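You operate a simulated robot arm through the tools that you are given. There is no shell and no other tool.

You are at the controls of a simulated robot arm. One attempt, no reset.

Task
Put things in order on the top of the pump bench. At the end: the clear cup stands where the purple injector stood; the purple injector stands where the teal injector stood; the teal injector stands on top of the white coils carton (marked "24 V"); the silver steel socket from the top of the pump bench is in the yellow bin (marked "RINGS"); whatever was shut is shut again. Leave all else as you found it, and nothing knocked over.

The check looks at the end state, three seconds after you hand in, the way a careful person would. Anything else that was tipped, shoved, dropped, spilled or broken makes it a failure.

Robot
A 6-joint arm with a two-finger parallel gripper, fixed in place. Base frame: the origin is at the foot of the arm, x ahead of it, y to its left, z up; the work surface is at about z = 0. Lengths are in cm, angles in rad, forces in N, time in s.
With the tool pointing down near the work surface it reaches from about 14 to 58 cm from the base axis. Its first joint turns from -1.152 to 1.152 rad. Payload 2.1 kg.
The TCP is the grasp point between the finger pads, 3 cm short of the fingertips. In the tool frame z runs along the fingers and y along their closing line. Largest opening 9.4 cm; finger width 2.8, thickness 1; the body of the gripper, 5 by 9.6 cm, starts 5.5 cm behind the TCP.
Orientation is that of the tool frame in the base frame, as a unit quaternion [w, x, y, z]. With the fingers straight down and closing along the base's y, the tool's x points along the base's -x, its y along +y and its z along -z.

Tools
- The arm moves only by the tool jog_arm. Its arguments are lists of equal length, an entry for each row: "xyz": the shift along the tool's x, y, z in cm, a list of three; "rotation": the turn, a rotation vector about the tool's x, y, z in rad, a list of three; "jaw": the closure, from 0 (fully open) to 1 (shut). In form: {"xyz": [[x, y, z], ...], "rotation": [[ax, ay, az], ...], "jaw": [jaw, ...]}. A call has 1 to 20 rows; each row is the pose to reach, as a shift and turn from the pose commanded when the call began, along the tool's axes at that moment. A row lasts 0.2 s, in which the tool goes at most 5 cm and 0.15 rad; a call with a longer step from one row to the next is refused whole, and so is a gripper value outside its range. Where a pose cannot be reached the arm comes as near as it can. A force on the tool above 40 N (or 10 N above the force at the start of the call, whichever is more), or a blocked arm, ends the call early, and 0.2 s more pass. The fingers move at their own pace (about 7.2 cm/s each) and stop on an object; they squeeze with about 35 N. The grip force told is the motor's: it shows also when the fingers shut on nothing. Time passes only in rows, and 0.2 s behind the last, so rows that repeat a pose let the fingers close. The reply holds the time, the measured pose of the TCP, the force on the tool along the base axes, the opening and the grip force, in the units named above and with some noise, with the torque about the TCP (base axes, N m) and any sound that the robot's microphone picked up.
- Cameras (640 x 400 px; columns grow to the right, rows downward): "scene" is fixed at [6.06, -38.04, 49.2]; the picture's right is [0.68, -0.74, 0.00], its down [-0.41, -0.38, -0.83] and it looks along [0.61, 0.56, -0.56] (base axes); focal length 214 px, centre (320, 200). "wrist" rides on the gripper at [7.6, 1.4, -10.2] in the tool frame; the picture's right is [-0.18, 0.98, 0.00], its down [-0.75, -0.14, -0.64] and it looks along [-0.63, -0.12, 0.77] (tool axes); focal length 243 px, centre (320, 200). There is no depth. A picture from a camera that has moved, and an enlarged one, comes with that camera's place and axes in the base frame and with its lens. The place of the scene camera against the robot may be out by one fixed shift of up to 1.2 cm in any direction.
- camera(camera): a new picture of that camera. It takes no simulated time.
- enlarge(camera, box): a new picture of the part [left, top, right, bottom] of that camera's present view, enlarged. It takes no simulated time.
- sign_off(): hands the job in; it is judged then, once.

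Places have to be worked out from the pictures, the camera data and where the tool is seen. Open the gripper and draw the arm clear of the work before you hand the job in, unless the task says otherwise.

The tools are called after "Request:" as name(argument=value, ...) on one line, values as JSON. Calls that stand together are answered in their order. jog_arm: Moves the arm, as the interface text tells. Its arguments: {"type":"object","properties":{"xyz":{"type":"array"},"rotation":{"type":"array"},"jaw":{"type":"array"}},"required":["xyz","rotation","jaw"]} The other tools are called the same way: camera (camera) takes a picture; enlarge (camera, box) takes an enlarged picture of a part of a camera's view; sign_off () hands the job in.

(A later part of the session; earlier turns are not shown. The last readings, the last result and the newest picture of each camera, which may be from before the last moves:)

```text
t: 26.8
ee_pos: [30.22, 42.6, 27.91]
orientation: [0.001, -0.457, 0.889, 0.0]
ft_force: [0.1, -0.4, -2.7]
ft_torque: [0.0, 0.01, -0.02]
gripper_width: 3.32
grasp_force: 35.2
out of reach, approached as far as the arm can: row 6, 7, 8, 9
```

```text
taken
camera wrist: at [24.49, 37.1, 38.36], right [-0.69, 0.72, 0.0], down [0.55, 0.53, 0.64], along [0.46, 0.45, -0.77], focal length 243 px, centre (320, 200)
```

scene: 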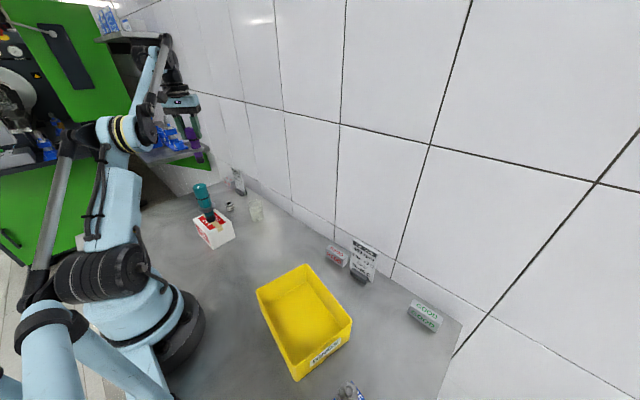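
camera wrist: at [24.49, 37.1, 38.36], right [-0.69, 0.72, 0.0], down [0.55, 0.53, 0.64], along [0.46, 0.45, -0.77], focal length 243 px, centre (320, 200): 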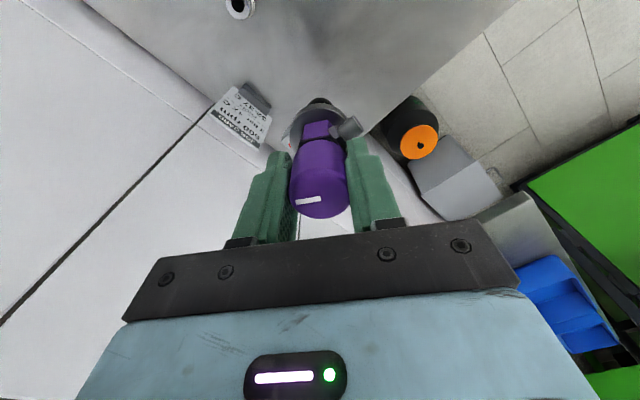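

The reach limit made the arm stop short at (30.2, 42.6, 27.9), with the injector still held firm. I'll move inward 8 cm toward the base to get back into reach and see which pose the command refers to.

Request:
jog_arm(xyz=[[2.0, 0, 0], [4.0, 0, 0], [6.0, 0, 0], [8.0, 0, 0], [8.0, 0, 0]], rotation=[[0, 0, 0], [0, 0, 0], [0, 0, 0], [0, 0, 0], [0, 0, 0]], jaw=[1, 1, 1, 1, 1])

```text
t: 28.0
ee_pos: [25.51, 36.06, 27.8]
orientation: [-0.001, -0.458, 0.889, 0.001]
ft_force: [0.2, 0.1, -3.0]
ft_torque: [0.0, 0.03, 0.03]
gripper_width: 3.3
grasp_force: 35.3
```

The command follows the clamped pose, and I'm now at (25.5, 36.1, 27.9). I'll carry purple along x ≈ 31 at z ≈ 30.5, clear of teal and the cards, to above the old teal spot (31.0, -36.9).

Request:
jog_arm(xyz=[[1.13, -3.06, -0.87], [2.27, -6.12, -1.73], [3.4, -9.18, -2.6], [6.7, -11.54, -2.6], [10.01, -13.89, -2.6], [13.31, -16.25, -2.6], [16.61, -18.6, -2.6], [19.91, -20.96, -2.6], [23.22, -23.31, -2.6], [26.52, -25.67, -2.6], [29.82, -28.02, -2.6], [33.12, -30.38, -2.6], [36.43, -32.73, -2.6], [39.73, -35.09, -2.6], [43.03, -37.44, -2.6], [46.33, -39.8, -2.6], [49.64, -42.15, -2.6], [52.94, -44.51, -2.6], [56.24, -46.86, -2.6], [56.24, -46.86, -2.6]], rotation=[[0, 0, 0.087], [0, 0, 0.174], [0, 0, 0.26], [0, 0, 0.347], [0, 0, 0.434], [0, 0, 0.521], [0, 0, 0.608], [0, 0, 0.695], [0, 0, 0.782], [0, 0, 0.868], [0, 0, 0.955], [0, 0, 1.042], [0, 0, 1.129], [0, 0, 1.216], [0, 0, 1.303], [0, 0, 1.39], [0, 0, 1.476], [0, 0, 1.563], [0, 0, 1.65], [0, 0, 1.65]], jaw=[1, 1, 1, 1, 1, 1, 1, 1, 1, 1, 1, 1, 1, 1, 1, 1, 1, 1, 1, 1])

Request:
camera(camera="wrist")

Request:
camera(camera="scene")

```text
t: 32.2
ee_pos: [30.83, -37.11, 30.32]
orientation: [0.0, 0.344, 0.939, 0.0]
ft_force: [-0.4, -0.6, -2.7]
ft_torque: [-0.02, 0.0, 0.01]
gripper_width: 3.34
grasp_force: 35.1
```

```text
taken
camera wrist: at [25.82, -31.17, 40.78], right [0.77, 0.63, 0.0], down [0.48, -0.59, 0.64], along [0.41, -0.5, -0.77], focal length 243 px, centre (320, 200)
```

wrist: 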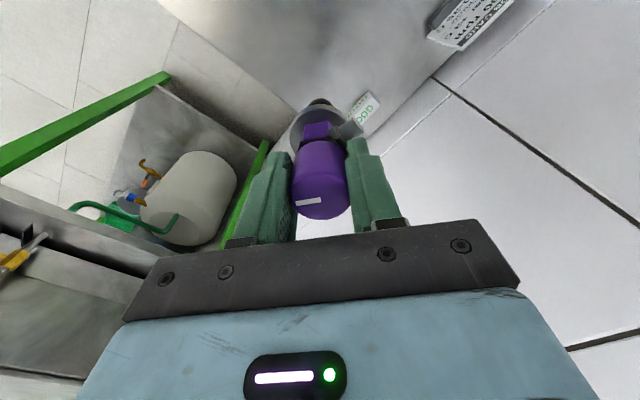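

```text
taken
```

scene: 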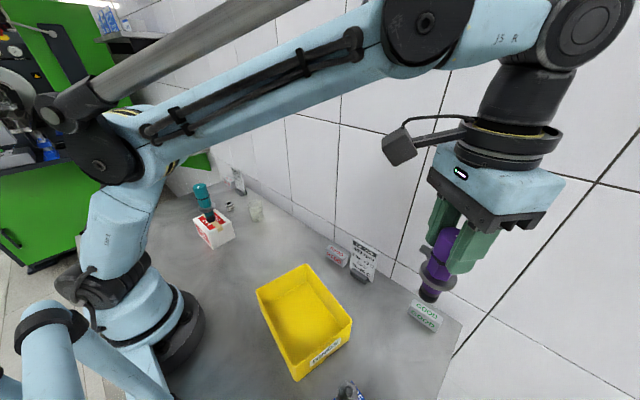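

The camera pose tells me I'm 0.22 and 0.17 cm short of the teal pick pose. I'll correct that while descending to about 0.6 cm above the bench.

Request:
jog_arm(xyz=[[-0.03, 0.13, 2.0], [-0.06, 0.27, 5.0], [-0.06, 0.27, 8.5], [-0.06, 0.27, 12.0], [-0.06, 0.27, 15.0], [-0.06, 0.27, 17.2], [-0.06, 0.27, 18.1], [-0.06, 0.27, 18.1]], rotation=[[0, 0, 0], [0, 0, 0], [0, 0, 0], [0, 0, 0], [0, 0, 0], [0, 0, 0], [0, 0, 0], [0, 0, 0]], jaw=[1, 1, 1, 1, 1, 1, 1, 1])

Request:
camera(camera="wrist")

Request:
enlarge(camera="scene", box=[360, 250, 460, 370])

```text
t: 34.0
ee_pos: [31.13, -36.85, 12.26]
orientation: [0.0, 0.344, 0.939, 0.0]
ft_force: [0.8, 0.5, -2.8]
ft_torque: [0.04, 0.04, 0.02]
gripper_width: 3.33
grasp_force: 35.0
```

```text
taken
camera wrist: at [26.04, -30.93, 22.64], right [0.77, 0.63, 0.0], down [0.49, -0.59, 0.64], along [0.41, -0.5, -0.77], focal length 243 px, centre (320, 200)
```

wrist: 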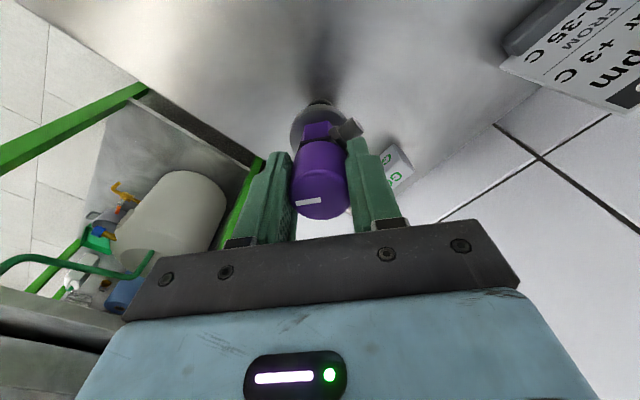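

```text
3.33 times, centred on (410, 310) of scene
camera zoom: at [6.06, -38.05, 49.19], right [0.68, -0.74, 0.0], down [-0.41, -0.38, -0.83], along [0.61, 0.56, -0.56], focal length 715 px, centre (20, -167)
```

zoom: 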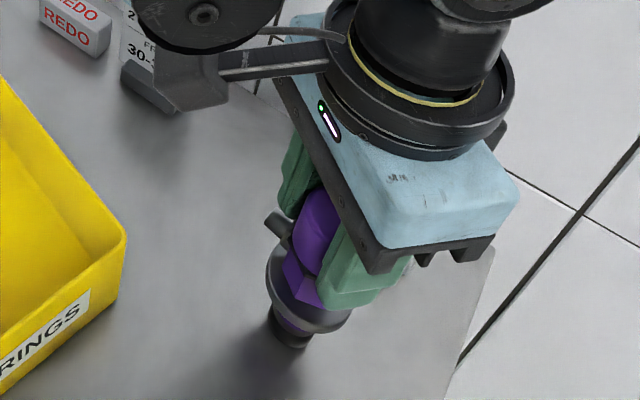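

About 0.6 cm remain by the camera pose. I'll step down slowly and read the force.

Request:
jog_arm(xyz=[[0, 0, 0.15], [0, 0, 0.3], [0, 0, 0.45], [0, 0, 0.5]], rotation=[[0, 0, 0], [0, 0, 0], [0, 0, 0], [0, 0, 0]], jaw=[1, 1, 1, 1])

```text
t: 35.0
ee_pos: [30.99, -36.76, 11.7]
orientation: [0.0, 0.343, 0.939, 0.0]
ft_force: [0.2, 0.4, -3.0]
ft_torque: [0.0, -0.01, -0.03]
gripper_width: 3.32
grasp_force: 35.2
```

No contact yet; another 0.15 cm.

Request:
jog_arm(xyz=[[0, 0, 0.08], [0, 0, 0.15]], rotation=[[0, 0, 0], [0, 0, 0]], jaw=[1, 1])

```text
t: 35.6
ee_pos: [30.98, -36.86, 11.59]
orientation: [0.0, 0.343, 0.939, 0.0]
ft_force: [0.5, -1.3, -2.8]
ft_torque: [0.0, 0.03, -0.01]
gripper_width: 3.3
grasp_force: 34.8
```

Request:
jog_arm(xyz=[[0, 0, 0.06], [0, 0, 0.12]], rotation=[[0, 0, 0], [0, 0, 0]], jaw=[1, 1])

```text
t: 36.2
ee_pos: [31.15, -36.66, 11.53]
orientation: [0.001, 0.342, 0.94, 0.0]
ft_force: [-0.1, 0.1, 20.3]
ft_torque: [-0.06, 0.02, 0.0]
gripper_width: 3.33
grasp_force: 34.9
```

Contact with a 20 N push. I'll back off 0.05 cm and then open gently.

Request:
jog_arm(xyz=[[0, 0, -0.05], [0, 0, -0.05], [0, 0, -0.05], [0, 0, -0.05], [0, 0, -0.05], [0, 0, -0.05], [0, 0, -0.05]], rotation=[[0, 0, 0], [0, 0, 0], [0, 0, 0], [0, 0, 0], [0, 0, 0], [0, 0, 0], [0, 0, 0]], jaw=[1, 0.62, 0.58, 0.5, 0.4, 0.2, 0.2])

Request:
camera(camera="wrist")

Request:
enlarge(camera="scene", box=[360, 250, 460, 370])

```text
t: 37.8
ee_pos: [31.07, -36.8, 11.51]
orientation: [0.001, 0.343, 0.939, 0.0]
ft_force: [0.6, -0.6, -0.4]
ft_torque: [0.03, -0.05, -0.02]
gripper_width: 7.53
grasp_force: 0.2
```

```text
taken
camera wrist: at [26.09, -30.91, 21.99], right [0.77, 0.63, 0.0], down [0.49, -0.59, 0.64], along [0.41, -0.5, -0.77], focal length 243 px, centre (320, 200)
```

wrist: 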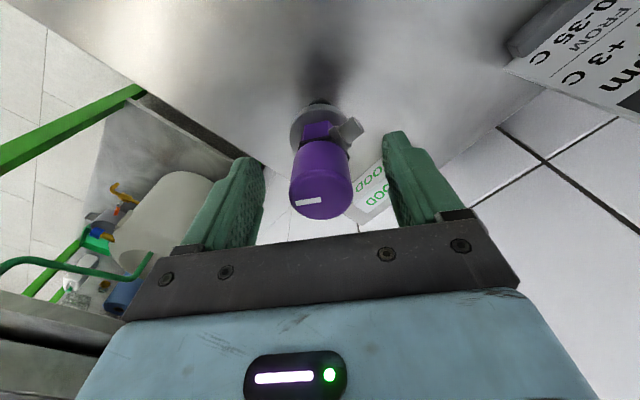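

```text
3.33 times, centred on (410, 310) of scene
camera zoom: at [6.06, -38.04, 49.2], right [0.68, -0.74, 0.0], down [-0.41, -0.38, -0.83], along [0.61, 0.56, -0.56], focal length 715 px, centre (20, -167)
```

zoom: 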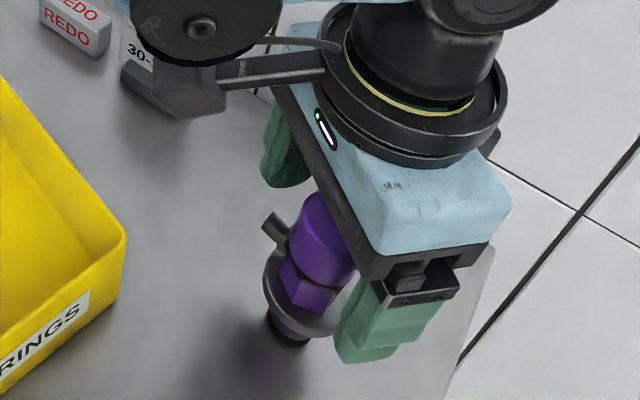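

Purple is standing. Rising straight up.

Request:
jog_arm(xyz=[[0, 0, -1.5], [0, 0, -4.5], [0, 0, -8.5], [0, 0, -12.5], [0, 0, -16.0]], rotation=[[0, 0, 0], [0, 0, 0], [0, 0, 0], [0, 0, 0], [0, 0, 0]], jaw=[0.1, 0, 0, 0, 0])

Request:
camera(camera="scene")

Request:
camera(camera="wrist")

```text
t: 39.0
ee_pos: [31.22, -36.7, 27.55]
orientation: [0.0, 0.342, 0.94, 0.0]
ft_force: [0.0, 0.4, 0.3]
ft_torque: [-0.04, 0.03, -0.01]
gripper_width: 9.39
grasp_force: 0.1
```

```text
taken
```

scene: 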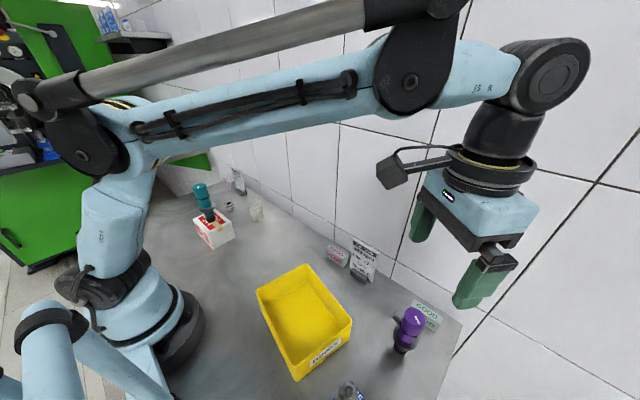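

```text
taken
camera wrist: at [26.08, -30.85, 38.0], right [0.77, 0.63, 0.0], down [0.49, -0.59, 0.64], along [0.41, -0.5, -0.77], focal length 243 px, centre (320, 200)
```

wrist: 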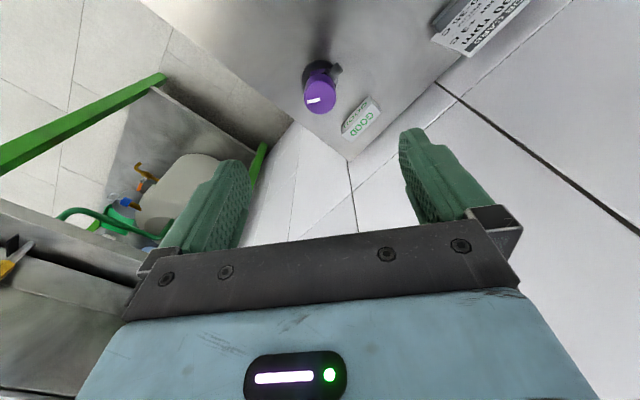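

Purple stands upright in teal's old place. Next is the clear cup at (35.1, 18.7). I'll approach with the tool turned to φ ≈ 0.9, which keeps the wrist camera away from teal on the carton.

Request:
jog_arm(xyz=[[2.04, 2.81, 0], [4.09, 5.63, 0], [6.13, 8.44, 0], [8.18, 11.25, 0], [10.22, 14.06, 0], [12.26, 16.88, 0], [14.31, 19.69, 0], [16.35, 22.5, 0], [18.39, 25.31, 0], [20.44, 28.13, 0], [22.48, 30.94, 0], [24.53, 33.75, 0], [26.57, 36.56, 2.0], [28.61, 39.38, 4.5], [30.66, 42.19, 7.0], [32.7, 45.0, 9.5], [32.7, 45.0, 9.5]], rotation=[[0, 0, -0.1], [0, 0, -0.2], [0, 0, -0.3], [0, 0, -0.4], [0, 0, -0.5], [0, 0, -0.6], [0, 0, -0.7], [0, 0, -0.8], [0, 0, -0.9], [0, 0, -1.0], [0, 0, -1.1], [0, 0, -1.2], [0, 0, -1.3], [0, 0, -1.4], [0, 0, -1.5], [0, 0, -1.6], [0, 0, -1.6]], jaw=[0, 0, 0, 0, 0, 0, 0, 0, 0, 0, 0, 0, 0, 0, 0, 0, 0])

Request:
camera(camera="wrist")

Request:
camera(camera="scene")

```text
t: 42.6
ee_pos: [35.08, 18.62, 17.97]
orientation: [0.0, -0.436, 0.9, 0.0]
ft_force: [-0.5, 0.4, -0.2]
ft_torque: [-0.01, 0.02, -0.01]
gripper_width: 9.38
grasp_force: 0.0
```

```text
taken
camera wrist: at [29.17, 13.52, 28.38], right [-0.66, 0.75, 0.0], down [0.58, 0.5, 0.64], along [0.48, 0.42, -0.77], focal length 243 px, centre (320, 200)
```

wrist: 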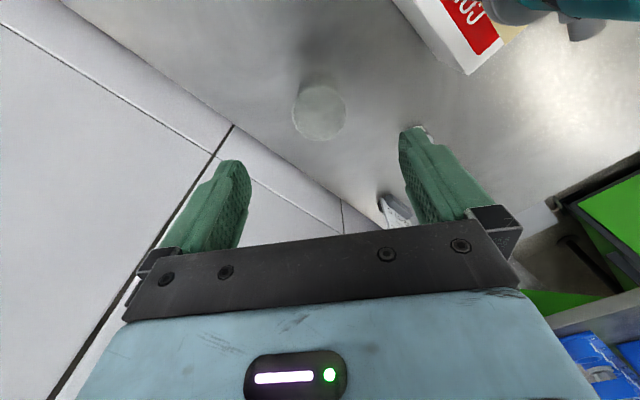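

```text
taken
```

scene: 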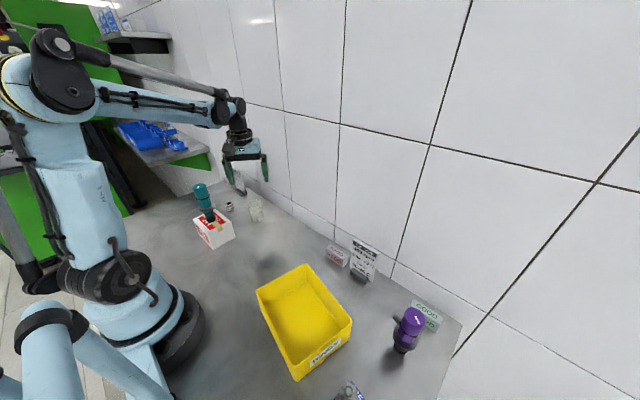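

Request:
enlarge(camera="wrist", box=[256, 60, 384, 150])

Request:
enlarge(camera="scene", box=[230, 180, 290, 230])

```text
4.44 times, centred on (320, 105) of wrist
camera zoom: at [29.17, 13.52, 28.38], right [-0.66, 0.75, 0.0], down [0.58, 0.5, 0.64], along [0.48, 0.42, -0.77], focal length 1078 px, centre (320, 622)
```

zoom: 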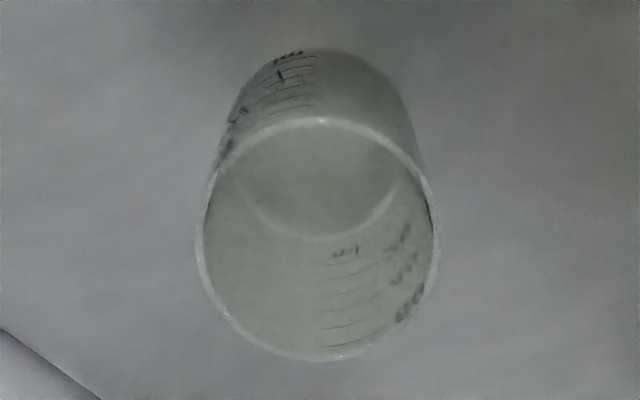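

```text
8.00 times, centred on (260, 205) of scene
camera zoom: at [6.06, -38.04, 49.2], right [0.68, -0.74, 0.0], down [-0.41, -0.38, -0.83], along [0.61, 0.56, -0.56], focal length 1716 px, centre (800, 160)
```

zoom: 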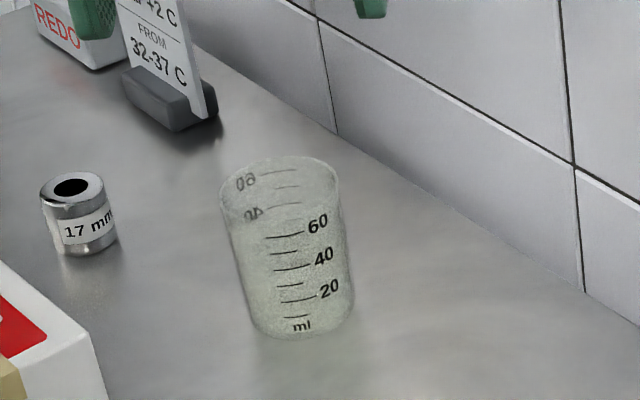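

The cup is upright, empty and centred (rim centre at column 318, about 4.8 cm across and 7 cm tall). I'll descend to TCP z ≈ 6, with the fingertips at about 3 cm.

Request:
jog_arm(xyz=[[0, 0, 3.0], [0, 0, 6.0], [0, 0, 9.0], [0, 0, 11.0], [0, 0, 12.0], [0, 0, 12.0]], rotation=[[0, 0, 0], [0, 0, 0], [0, 0, 0], [0, 0, 0], [0, 0, 0], [0, 0, 0]], jaw=[0, 0, 0, 0, 0, 0])

Request:
camera(camera="wrist")

Request:
enlarge(camera="scene", box=[180, 120, 300, 230])

```text
t: 44.0
ee_pos: [35.08, 18.65, 6.08]
orientation: [0.0, -0.436, 0.9, 0.0]
ft_force: [1.0, -0.2, 0.0]
ft_torque: [0.0, 0.0, 0.01]
gripper_width: 9.4
grasp_force: 0.0
```

```text
taken
camera wrist: at [29.11, 13.47, 16.42], right [-0.66, 0.76, 0.0], down [0.58, 0.5, 0.64], along [0.49, 0.42, -0.77], focal length 243 px, centre (320, 200)
```

wrist: 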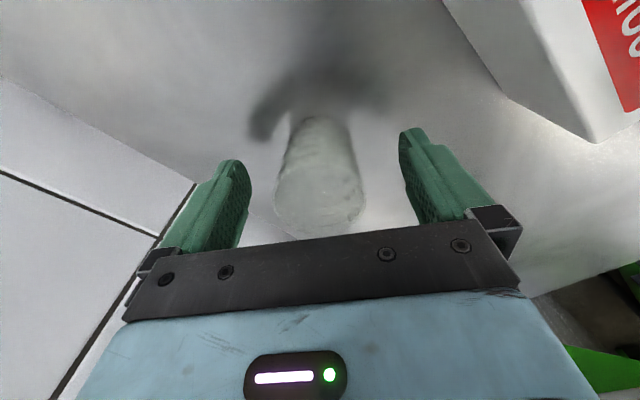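

```text
3.64 times, centred on (240, 175) of scene
camera zoom: at [6.06, -38.04, 49.2], right [0.68, -0.74, 0.0], down [-0.41, -0.38, -0.83], along [0.61, 0.56, -0.56], focal length 780 px, centre (611, 291)
```

zoom: 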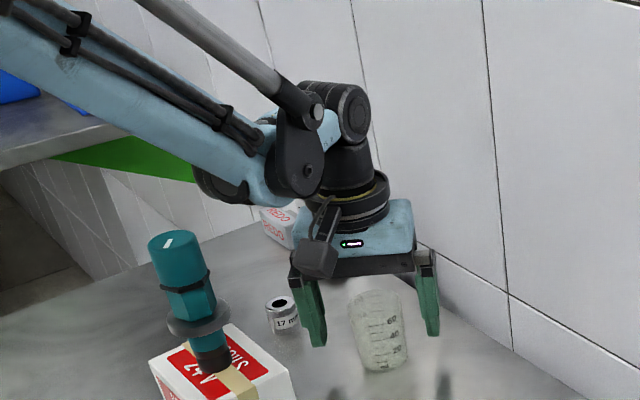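

The cup is centred between the fingers. Closing.

Request:
jog_arm(xyz=[[0, 0, 0], [0, 0, 0], [0, 0, 0], [0, 0, 0], [0, 0, 0]], rotation=[[0, 0, 0], [0, 0, 0], [0, 0, 0], [0, 0, 0], [0, 0, 0]], jaw=[0.2, 0.4, 0.5, 0.56, 0.6])

Request:
camera(camera="wrist")

```text
t: 45.2
ee_pos: [35.06, 18.66, 5.99]
orientation: [0.0, -0.436, 0.9, 0.001]
ft_force: [-0.6, -0.2, -0.3]
ft_torque: [0.03, 0.0, -0.02]
gripper_width: 4.93
grasp_force: 35.0
```

```text
taken
camera wrist: at [29.11, 13.47, 16.45], right [-0.66, 0.76, 0.0], down [0.58, 0.5, 0.64], along [0.49, 0.42, -0.77], focal length 243 px, centre (320, 200)
```

wrist: 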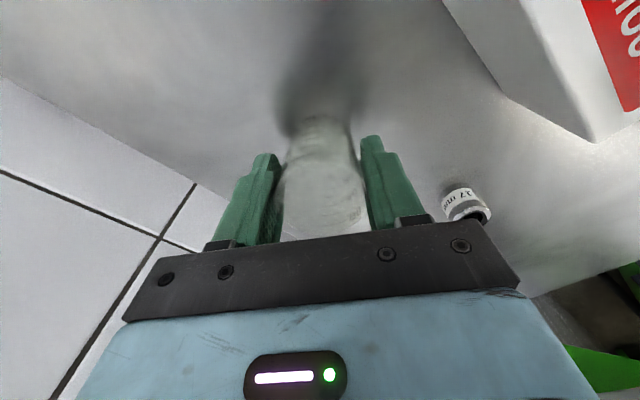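

The cup is gripped at 4.93 cm. I'll lift it straight up 13.5 cm.

Request:
jog_arm(xyz=[[0, 0, -0.4], [0, 0, -1.5], [0, 0, -3.5], [0, 0, -6.0], [0, 0, -8.5], [0, 0, -11.0], [0, 0, -13.0], [0, 0, -13.5]], rotation=[[0, 0, 0], [0, 0, 0], [0, 0, 0], [0, 0, 0], [0, 0, 0], [0, 0, 0], [0, 0, 0], [0, 0, 0]], jaw=[0.6, 0.6, 0.6, 0.6, 0.6, 0.6, 0.6, 0.6])

Request:
enlarge(camera="scene", box=[180, 120, 300, 230])

Request:
camera(camera="wrist")

```text
t: 47.0
ee_pos: [35.13, 18.79, 19.62]
orientation: [0.0, -0.435, 0.9, 0.0]
ft_force: [0.4, -0.3, -0.6]
ft_torque: [-0.01, 0.01, 0.0]
gripper_width: 4.92
grasp_force: 34.9
```

```text
3.64 times, centred on (240, 175) of scene
camera zoom: at [6.06, -38.04, 49.2], right [0.68, -0.74, 0.0], down [-0.41, -0.38, -0.83], along [0.61, 0.56, -0.56], focal length 780 px, centre (611, 291)
```

zoom: 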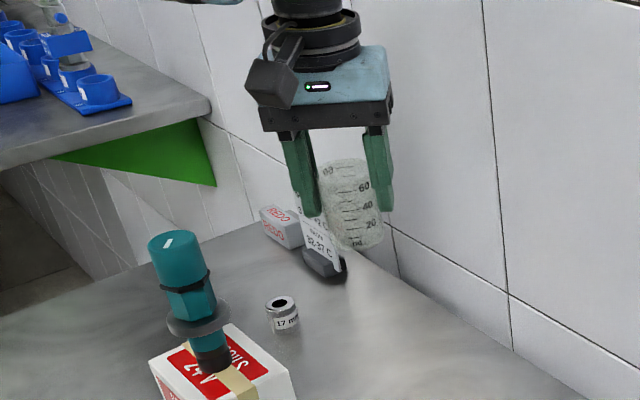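

```text
taken
camera wrist: at [29.09, 13.52, 30.05], right [-0.66, 0.76, 0.0], down [0.58, 0.5, 0.64], along [0.49, 0.42, -0.77], focal length 243 px, centre (320, 200)
```

wrist: 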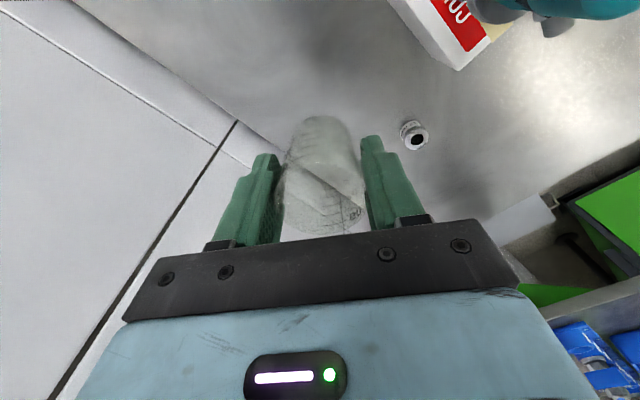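

The cup is held upright. I'll carry it at z ≈ 19.6 to above the old purple spot.

Request:
jog_arm(xyz=[[-2.0, 2.05, 0], [-4.4, 4.5, 0], [-7.0, 7.15, 0], [-9.7, 9.9, 0], [-12.3, 12.57, 0], [-14.8, 15.12, 0], [-16.9, 17.27, 0], [-18.45, 18.85, 0], [-18.45, 18.85, 0]], rotation=[[0, 0, 0], [0, 0, 0], [0, 0, 0], [0, 0, 0], [0, 0, 0], [0, 0, 0], [0, 0, 0], [0, 0, 0], [0, 0, 0]], jaw=[0.6, 0.6, 0.6, 0.6, 0.6, 0.6, 0.6, 0.6, 0.6])

Request:
camera(camera="wrist")

Request:
enlarge(camera="scene", box=[170, 110, 280, 230])

```text
t: 49.0
ee_pos: [31.77, 44.88, 19.69]
orientation: [0.0, -0.435, 0.901, 0.0]
ft_force: [0.2, 0.3, -0.9]
ft_torque: [0.0, -0.03, 0.03]
gripper_width: 4.93
grasp_force: 35.2
```

```text
taken
camera wrist: at [25.83, 39.69, 30.07], right [-0.66, 0.76, 0.0], down [0.58, 0.5, 0.64], along [0.49, 0.42, -0.77], focal length 243 px, centre (320, 200)
```

wrist: 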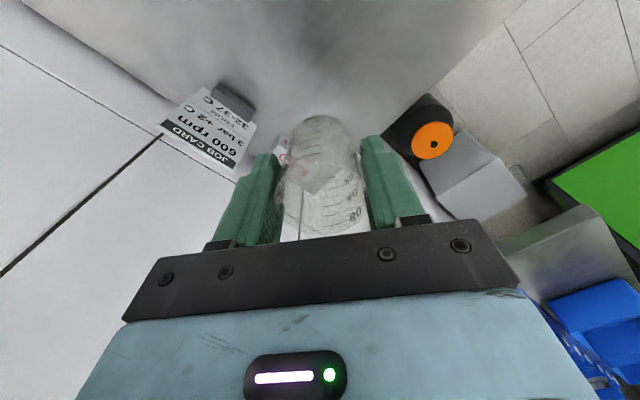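

```text
3.33 times, centred on (225, 170) of scene
camera zoom: at [6.06, -38.04, 49.2], right [0.68, -0.74, 0.0], down [-0.41, -0.38, -0.83], along [0.61, 0.56, -0.56], focal length 715 px, centre (637, 300)
```

zoom: 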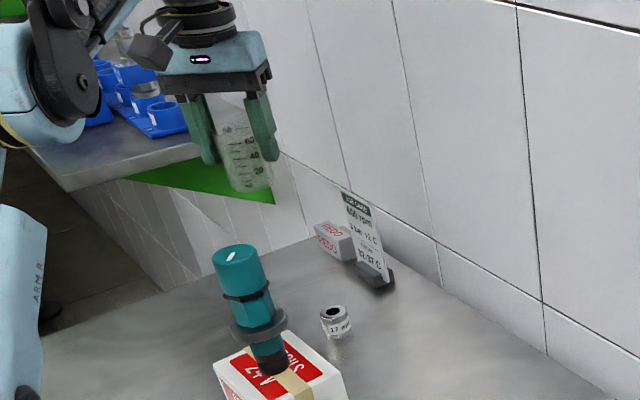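

Position matches the purple pick point to within 0.1 cm. Descending 13 cm, then small steps to contact.

Request:
jog_arm(xyz=[[0, 0, 2.0], [0, 0, 4.5], [0, 0, 7.0], [0, 0, 9.5], [0, 0, 11.5], [0, 0, 12.6], [0, 0, 13.0], [0, 0, 13.0]], rotation=[[0, 0, 0], [0, 0, 0], [0, 0, 0], [0, 0, 0], [0, 0, 0], [0, 0, 0], [0, 0, 0], [0, 0, 0]], jaw=[0.6, 0.6, 0.6, 0.6, 0.6, 0.6, 0.6, 0.6])

Request:
camera(camera="wrist")

Request:
enlarge(camera="scene", box=[170, 110, 280, 230])

```text
t: 50.8
ee_pos: [31.73, 44.91, 6.59]
orientation: [0.0, -0.436, 0.9, 0.0]
ft_force: [-0.5, 0.6, 0.0]
ft_torque: [-0.02, 0.01, 0.03]
gripper_width: 4.93
grasp_force: 35.2
```

```text
taken
camera wrist: at [25.74, 39.67, 17.0], right [-0.66, 0.76, 0.0], down [0.58, 0.5, 0.64], along [0.49, 0.42, -0.77], focal length 243 px, centre (320, 200)
```

wrist: 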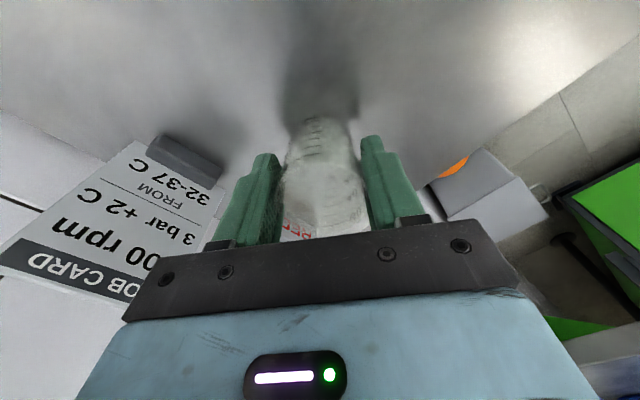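

```text
3.33 times, centred on (225, 170) of scene
camera zoom: at [6.06, -38.04, 49.2], right [0.68, -0.74, 0.0], down [-0.41, -0.38, -0.83], along [0.61, 0.56, -0.56], focal length 715 px, centre (637, 300)
```

zoom: 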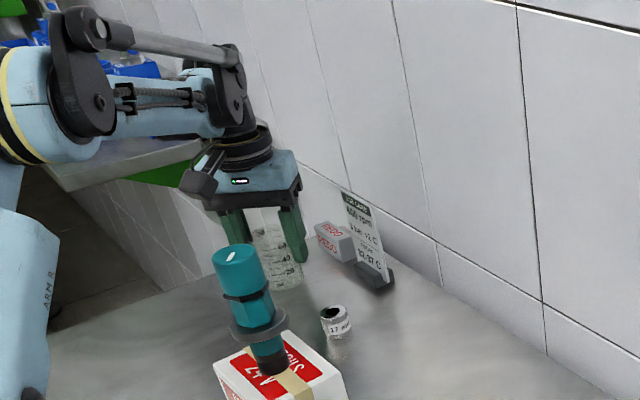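

About 0.55 cm to go. Stepping down.

Request:
jog_arm(xyz=[[0, 0, 0.15], [0, 0, 0.3], [0, 0, 0.42]], rotation=[[0, 0, 0], [0, 0, 0], [0, 0, 0]], jaw=[0.6, 0.6, 0.6])

```text
t: 51.6
ee_pos: [31.73, 44.92, 6.11]
orientation: [0.0, -0.435, 0.9, 0.0]
ft_force: [0.3, -0.1, -1.2]
ft_torque: [-0.02, 0.0, 0.02]
gripper_width: 4.9
grasp_force: 35.4
```

Request:
jog_arm(xyz=[[0, 0, 0.06], [0, 0, 0.12]], rotation=[[0, 0, 0], [0, 0, 0]], jaw=[0.6, 0.6])

```text
t: 52.2
ee_pos: [31.75, 44.84, 5.91]
orientation: [0.0, -0.435, 0.901, -0.001]
ft_force: [0.4, -0.2, -0.5]
ft_torque: [0.02, 0.0, 0.02]
gripper_width: 4.94
grasp_force: 35.2
```

Request:
jog_arm(xyz=[[0, 0, 0.06]], rotation=[[0, 0, 0]], jaw=[0.6])

Request:
enlarge(camera="wrist", box=[256, 90, 384, 180])

```text
t: 52.6
ee_pos: [31.75, 44.81, 5.96]
orientation: [0.0, -0.436, 0.9, 0.001]
ft_force: [0.1, -0.7, 8.9]
ft_torque: [0.13, 0.11, 0.02]
gripper_width: 4.93
grasp_force: 35.3
```

```text
4.44 times, centred on (320, 135) of wrist
camera zoom: at [25.82, 39.68, 16.42], right [-0.66, 0.76, 0.0], down [0.58, 0.5, 0.64], along [0.49, 0.42, -0.77], focal length 1078 px, centre (320, 489)
```

zoom: 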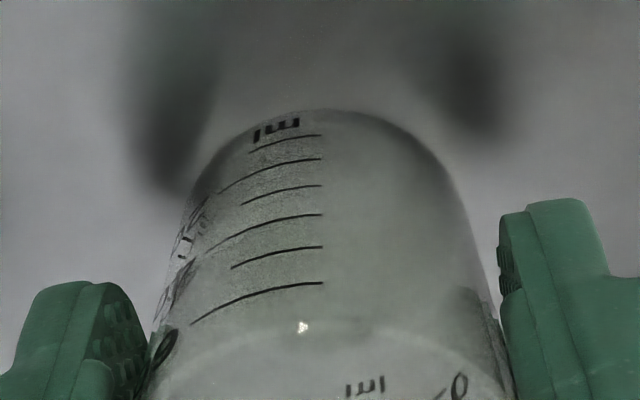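

Contact at +8.9 N. I'll open only to about 6.6 cm so the finger stays clear of the REDO block and the card.

Request:
jog_arm(xyz=[[0, 0, 0], [0, 0, 0], [0, 0, 0], [0, 0, 0], [0, 0, 0]], rotation=[[0, 0, 0], [0, 0, 0], [0, 0, 0], [0, 0, 0], [0, 0, 0]], jaw=[0.46, 0.42, 0.36, 0.3, 0.3])

Request:
camera(camera="wrist")

Request:
enlarge(camera="scene", box=[190, 150, 260, 220])

```text
t: 53.8
ee_pos: [31.7, 44.91, 6.06]
orientation: [0.0, -0.436, 0.9, 0.0]
ft_force: [0.4, -0.2, 0.3]
ft_torque: [0.0, -0.02, 0.02]
gripper_width: 6.58
grasp_force: 0.1
```

```text
taken
camera wrist: at [25.82, 39.67, 16.38], right [-0.66, 0.76, 0.0], down [0.58, 0.5, 0.64], along [0.49, 0.42, -0.77], focal length 243 px, centre (320, 200)
```

wrist: 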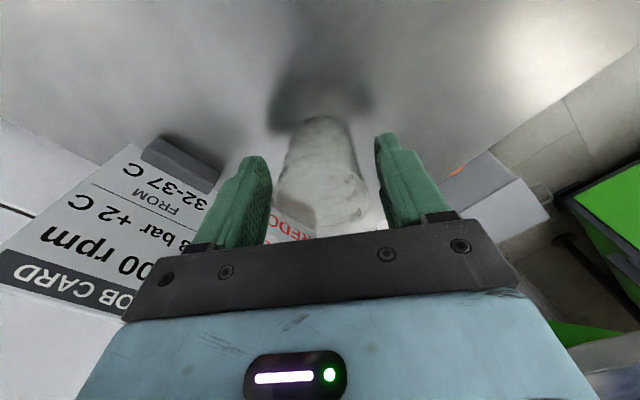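

```text
5.71 times, centred on (225, 185) of scene
camera zoom: at [6.06, -38.04, 49.2], right [0.68, -0.74, 0.0], down [-0.41, -0.38, -0.83], along [0.61, 0.56, -0.56], focal length 1226 px, centre (863, 286)
```

zoom: 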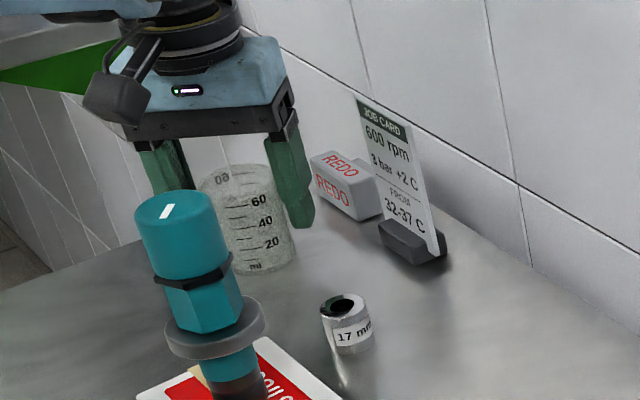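

The cup stands free. Rising straight up with the fingers unchanged.

Request:
jog_arm(xyz=[[0, 0, -0.8], [0, 0, -2.5], [0, 0, -5.0], [0, 0, -8.0], [0, 0, -11.0], [0, 0, -14.0]], rotation=[[0, 0, 0], [0, 0, 0], [0, 0, 0], [0, 0, 0], [0, 0, 0], [0, 0, 0]], jaw=[0.3, 0.3, 0.3, 0.3, 0.3, 0.3])

Request:
camera(camera="wrist")

Request:
enlarge(camera="scene", box=[180, 140, 280, 250])

```text
t: 55.2
ee_pos: [31.69, 44.81, 19.99]
orientation: [0.0, -0.435, 0.901, -0.001]
ft_force: [0.3, -0.6, 0.2]
ft_torque: [0.0, 0.03, 0.0]
gripper_width: 6.59
grasp_force: 0.1
```

```text
taken
camera wrist: at [25.86, 39.6, 30.46], right [-0.66, 0.76, 0.0], down [0.58, 0.5, 0.64], along [0.49, 0.42, -0.77], focal length 243 px, centre (320, 200)
```

wrist: 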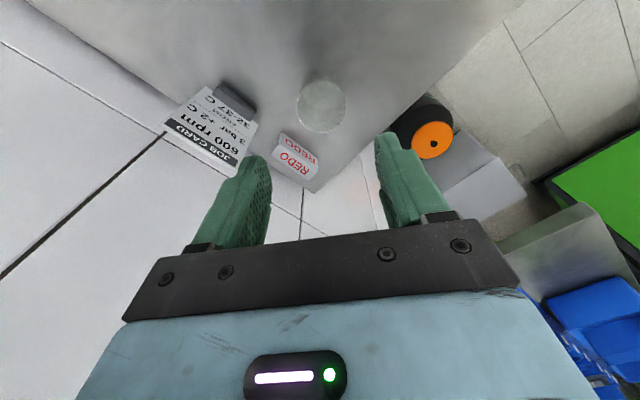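

```text
3.64 times, centred on (230, 195) of scene
camera zoom: at [6.06, -38.05, 49.2], right [0.68, -0.74, 0.0], down [-0.41, -0.38, -0.83], along [0.61, 0.56, -0.56], focal length 780 px, centre (647, 218)
```

zoom: 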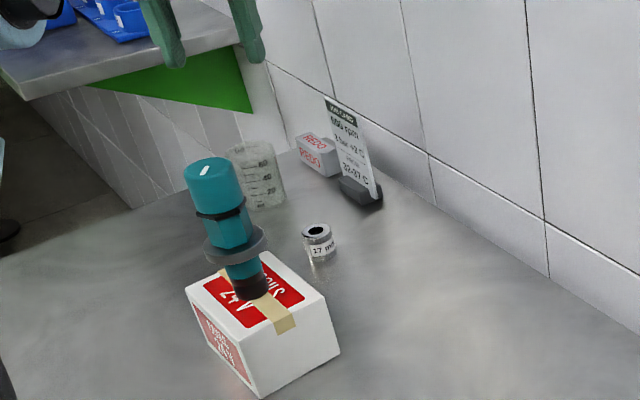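

The cup stands where purple stood. Next I'll go above the socket at about (31.3, 30.8), turning to φ ≈ 0.1 so the wrist camera stays clear of teal.

Request:
jog_arm(xyz=[[1.87, -1.4, 0], [3.73, -2.81, 0], [5.6, -4.22, 0.5], [7.47, -5.62, 1.0], [9.33, -7.03, 1.5], [11.2, -8.43, 2.0], [11.2, -8.43, 2.0]], rotation=[[0, 0, 0.133], [0, 0, 0.267], [0, 0, 0.4], [0, 0, 0.533], [0, 0, 0.667], [0, 0, 0.8], [0, 0, 0.8]], jaw=[0.3, 0.3, 0.3, 0.3, 0.3, 0.3, 0.3])

Request:
camera(camera="wrist")

Request:
camera(camera="scene")

```text
t: 56.8
ee_pos: [31.35, 30.98, 18.03]
orientation: [0.001, -0.049, 0.999, 0.0]
ft_force: [-0.3, -0.1, 0.8]
ft_torque: [-0.01, -0.01, -0.03]
gripper_width: 6.6
grasp_force: 0.2
```

```text
taken
camera wrist: at [23.55, 31.45, 28.42], right [0.09, 1.0, 0.0], down [0.76, -0.07, 0.64], along [0.64, -0.06, -0.77], focal length 243 px, centre (320, 200)
```

wrist: 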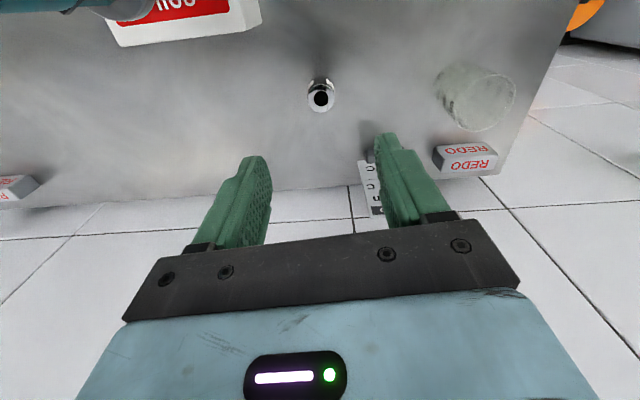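

```text
taken
```

scene: 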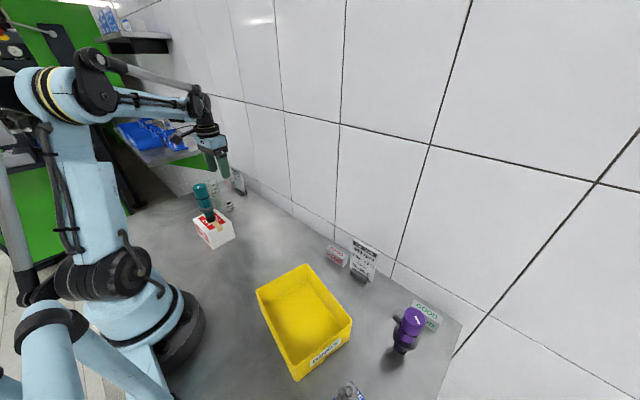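

Request:
enlarge(camera="wrist", box=[272, 60, 368, 120])

```text
6.67 times, centred on (320, 90) of wrist
camera zoom: at [23.55, 31.45, 28.42], right [0.09, 1.0, 0.0], down [0.76, -0.07, 0.64], along [0.64, -0.06, -0.77], focal length 1618 px, centre (320, 933)
```

zoom: 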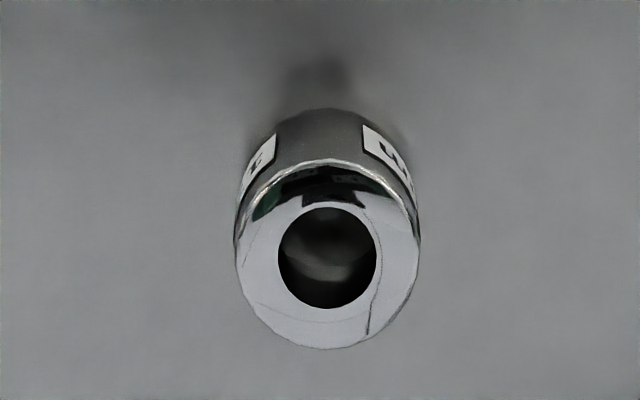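

The socket is within 0.1 cm of the tool axis and about 2.8 cm wide, with its top near z = 3. I'll descend to TCP z ≈ 3.7 (fingertips at about 0.7).

Request:
jog_arm(xyz=[[0, 0.1, 3.0], [0, 0.1, 6.0], [0, 0.1, 9.0], [0, 0.1, 11.5], [0, 0.1, 13.3], [0, 0.1, 14.3], [0, 0.1, 14.3]], rotation=[[0, 0, 0], [0, 0, 0], [0, 0, 0], [0, 0, 0], [0, 0, 0], [0, 0, 0], [0, 0, 0]], jaw=[0.3, 0.3, 0.3, 0.3, 0.3, 0.3, 0.3])

Request:
camera(camera="wrist")

Request:
enlarge(camera="scene", box=[180, 140, 280, 250])

```text
t: 58.4
ee_pos: [31.43, 30.95, 3.66]
orientation: [0.001, -0.049, 0.999, 0.0]
ft_force: [0.5, -0.7, 0.1]
ft_torque: [0.0, 0.01, -0.04]
gripper_width: 6.59
grasp_force: 0.0
```

```text
taken
camera wrist: at [23.6, 31.52, 14.08], right [0.09, 1.0, 0.0], down [0.76, -0.07, 0.64], along [0.64, -0.05, -0.77], focal length 243 px, centre (320, 200)
```

wrist: 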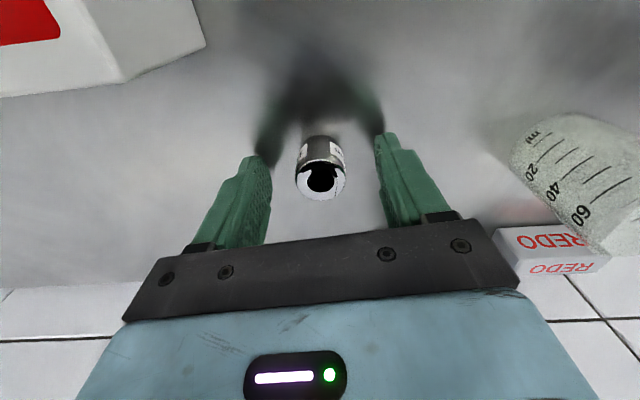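

```text
3.64 times, centred on (230, 195) of scene
camera zoom: at [6.06, -38.04, 49.2], right [0.68, -0.74, 0.0], down [-0.41, -0.38, -0.83], along [0.61, 0.56, -0.56], focal length 780 px, centre (647, 218)
```

zoom: 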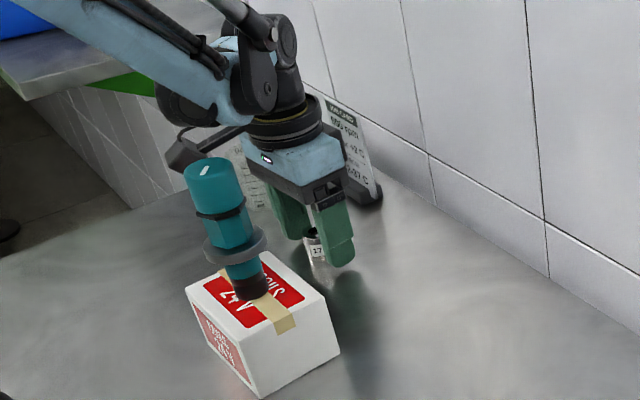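

The socket sits between the fingers and everything is clear. Closing.

Request:
jog_arm(xyz=[[0, 0, 0], [0, 0, 0], [0, 0, 0], [0, 0, 0], [0, 0, 0]], rotation=[[0, 0, 0], [0, 0, 0], [0, 0, 0], [0, 0, 0], [0, 0, 0]], jaw=[0.5, 0.65, 1, 1, 1])

Request:
camera(camera="wrist")

```text
t: 59.6
ee_pos: [31.49, 30.98, 3.74]
orientation: [0.001, -0.05, 0.999, 0.0]
ft_force: [-0.1, -0.3, 0.7]
ft_torque: [-0.03, -0.01, 0.01]
gripper_width: 2.77
grasp_force: 34.9
```

```text
taken
camera wrist: at [23.59, 31.52, 14.11], right [0.09, 1.0, 0.0], down [0.76, -0.07, 0.64], along [0.64, -0.05, -0.77], focal length 243 px, centre (320, 200)
```

wrist: 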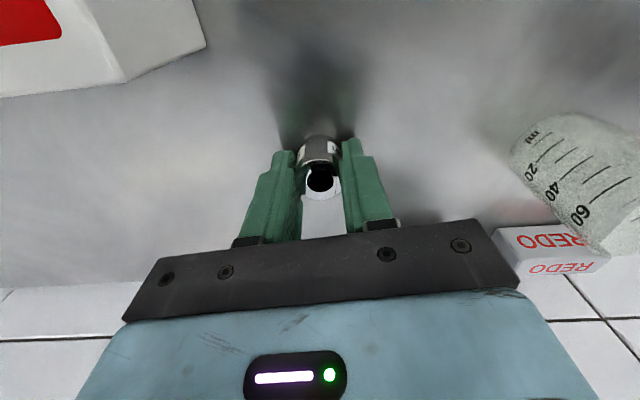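

The socket is gripped at 2.77 cm. Lifting straight up 20 cm.

Request:
jog_arm(xyz=[[0, 0, -0.5], [0, 0, -2.0], [0, 0, -5.0], [0, 0, -8.5], [0, 0, -12.0], [0, 0, -15.5], [0, 0, -18.5], [0, 0, -20.0]], rotation=[[0, 0, 0], [0, 0, 0], [0, 0, 0], [0, 0, 0], [0, 0, 0], [0, 0, 0], [0, 0, 0], [0, 0, 0]], jaw=[1, 1, 1, 1, 1, 1, 1, 1])

Request:
camera(camera="wrist")

Request:
enlarge(camera="scene", box=[180, 110, 280, 250])

```text
t: 61.4
ee_pos: [31.47, 31.0, 23.81]
orientation: [0.0, -0.05, 0.999, 0.0]
ft_force: [-0.4, 0.3, 0.4]
ft_torque: [-0.01, 0.0, 0.01]
gripper_width: 2.79
grasp_force: 35.0
```

```text
taken
camera wrist: at [23.59, 31.45, 34.2], right [0.09, 1.0, 0.0], down [0.76, -0.07, 0.64], along [0.64, -0.05, -0.77], focal length 243 px, centre (320, 200)
```

wrist: 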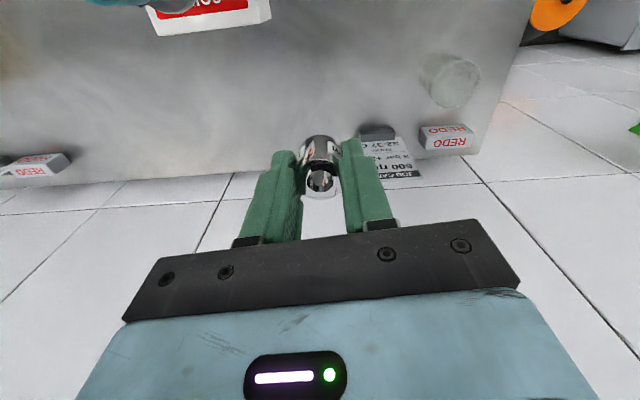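

```text
2.86 times, centred on (230, 180) of scene
camera zoom: at [6.06, -38.04, 49.2], right [0.68, -0.74, 0.0], down [-0.41, -0.38, -0.83], along [0.61, 0.56, -0.56], focal length 613 px, centre (577, 257)
```

zoom: 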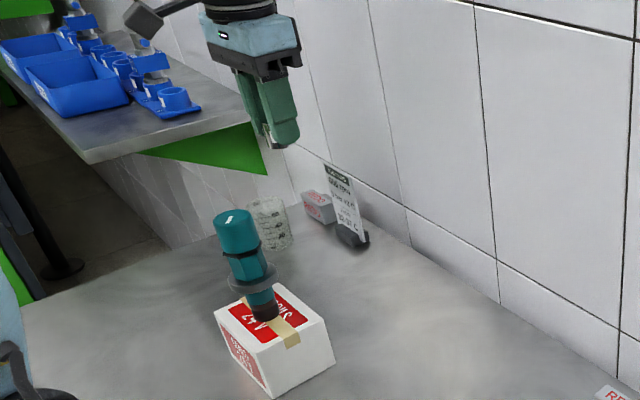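

The socket is secure. I'll carry it at z ≈ 24 to above the bin centre (21, -19), aligning the closing line with the bin's long side.

Request:
jog_arm(xyz=[[0.51, -4.3, 0], [1.01, -8.6, 0], [1.52, -12.9, 0], [2.03, -17.2, 0], [2.53, -21.5, 0], [3.04, -25.8, 0], [5.1, -29.62, 0], [7.16, -33.43, 0], [9.22, -37.25, 0], [11.27, -41.07, 0], [13.33, -44.88, 0], [15.39, -48.7, 0], [15.39, -48.7, 0]], rotation=[[0, 0, 0.025], [0, 0, 0.05], [0, 0, 0.075], [0, 0, 0.1], [0, 0, 0.125], [0, 0, 0.15], [0, 0, 0.175], [0, 0, 0.2], [0, 0, 0.225], [0, 0, 0.25], [0, 0, 0.275], [0, 0, 0.3], [0, 0, 0.3]], jaw=[1, 1, 1, 1, 1, 1, 1, 1, 1, 1, 1, 1, 1])

Request:
camera(camera="wrist")

Request:
camera(camera="scene")

```text
t: 64.2
ee_pos: [21.03, -19.04, 23.42]
orientation: [-0.001, 0.099, 0.995, 0.0]
ft_force: [-0.9, -0.5, -0.2]
ft_torque: [0.0, 0.0, -0.01]
gripper_width: 2.75
grasp_force: 34.8
```

```text
taken
camera wrist: at [13.7, -16.27, 33.96], right [0.38, 0.93, 0.0], down [0.71, -0.29, 0.64], along [0.6, -0.24, -0.77], focal length 243 px, centre (320, 200)
```

wrist: 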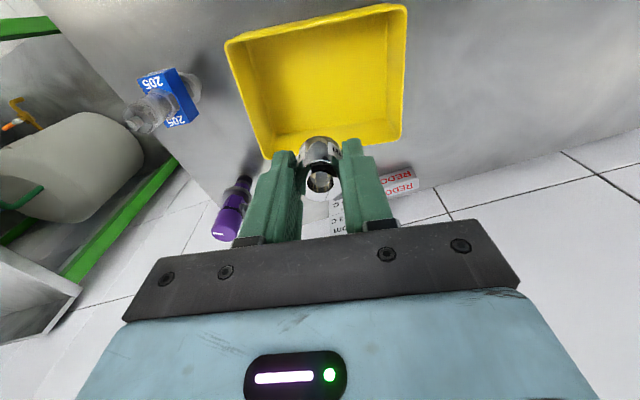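

```text
taken
```

scene: 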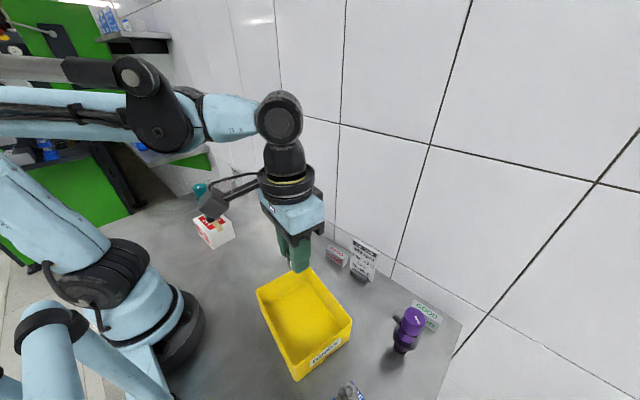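

The bin rim corners give a centre of (21.1, -18.8), so I'm right over it. I'll lower the socket into the bin to just above its floor.

Request:
jog_arm(xyz=[[0, 0, 3.0], [0, 0, 6.5], [0, 0, 10.0], [0, 0, 13.0], [0, 0, 16.0], [0, 0, 18.0], [0, 0, 18.8], [0, 0, 18.8]], rotation=[[0, 0, 0], [0, 0, 0], [0, 0, 0], [0, 0, 0], [0, 0, 0], [0, 0, 0], [0, 0, 0], [0, 0, 0]], jaw=[1, 1, 1, 1, 1, 1, 1, 1])

Request:
camera(camera="wrist")

Request:
enlarge(camera="scene", box=[240, 240, 370, 390])

```text
t: 66.0
ee_pos: [20.99, -19.05, 4.83]
orientation: [0.0, 0.1, 0.995, -0.001]
ft_force: [0.3, 0.1, -0.1]
ft_torque: [0.02, 0.02, 0.01]
gripper_width: 2.77
grasp_force: 34.6
```

```text
taken
camera wrist: at [13.65, -16.28, 15.28], right [0.38, 0.93, 0.0], down [0.71, -0.29, 0.64], along [0.6, -0.24, -0.77], focal length 243 px, centre (320, 200)
```

wrist: 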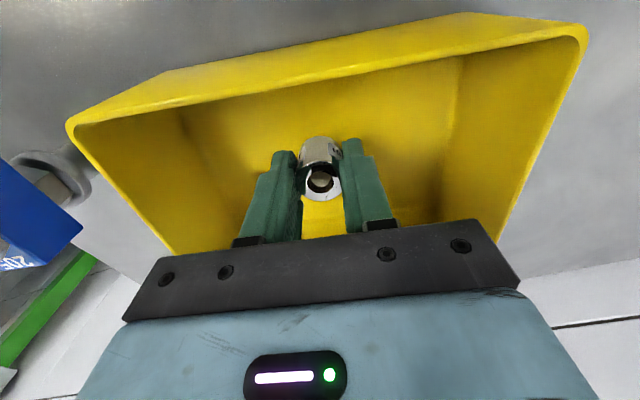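

```text
2.67 times, centred on (305, 315) of scene
camera zoom: at [6.06, -38.04, 49.2], right [0.68, -0.74, 0.0], down [-0.41, -0.38, -0.83], along [0.61, 0.56, -0.56], focal length 572 px, centre (360, -107)
```

zoom: 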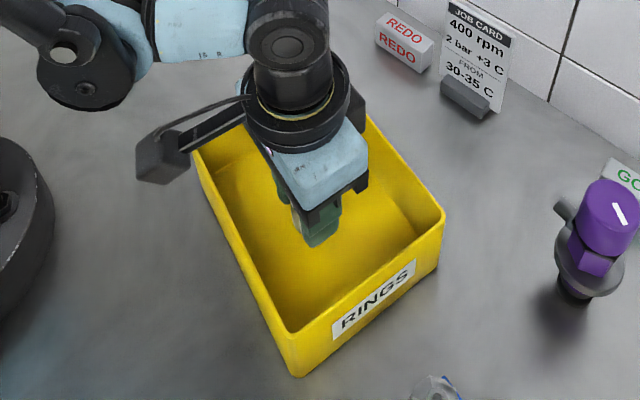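

The socket is inside the bin, with its bottom about 1 cm above the bench level. I'll lower in small steps to the floor.

Request:
jog_arm(xyz=[[0, 0, 0.2], [0, 0, 0.4], [0, 0, 0.55]], rotation=[[0, 0, 0], [0, 0, 0], [0, 0, 0]], jaw=[1, 1, 1])

```text
t: 66.8
ee_pos: [20.98, -19.1, 4.31]
orientation: [0.0, 0.1, 0.995, 0.0]
ft_force: [0.0, 0.0, -1.0]
ft_torque: [-0.01, -0.03, 0.01]
gripper_width: 2.77
grasp_force: 34.6
```

Request:
jog_arm(xyz=[[0, 0, 0.1], [0, 0, 0.2]], rotation=[[0, 0, 0], [0, 0, 0]], jaw=[1, 1])

```text
t: 67.4
ee_pos: [20.91, -19.07, 4.07]
orientation: [0.0, 0.1, 0.995, -0.001]
ft_force: [0.7, 0.1, -1.0]
ft_torque: [0.01, 0.03, 0.02]
gripper_width: 2.78
grasp_force: 34.8
```

Request:
jog_arm(xyz=[[0, 0, 0.08], [0, 0, 0.15]], rotation=[[0, 0, 0], [0, 0, 0]], jaw=[1, 1])

```text
t: 68.0
ee_pos: [20.92, -19.06, 3.91]
orientation: [-0.001, 0.1, 0.995, 0.002]
ft_force: [-0.5, 2.3, 23.2]
ft_torque: [-0.01, 0.0, 0.03]
gripper_width: 2.76
grasp_force: 35.6
```

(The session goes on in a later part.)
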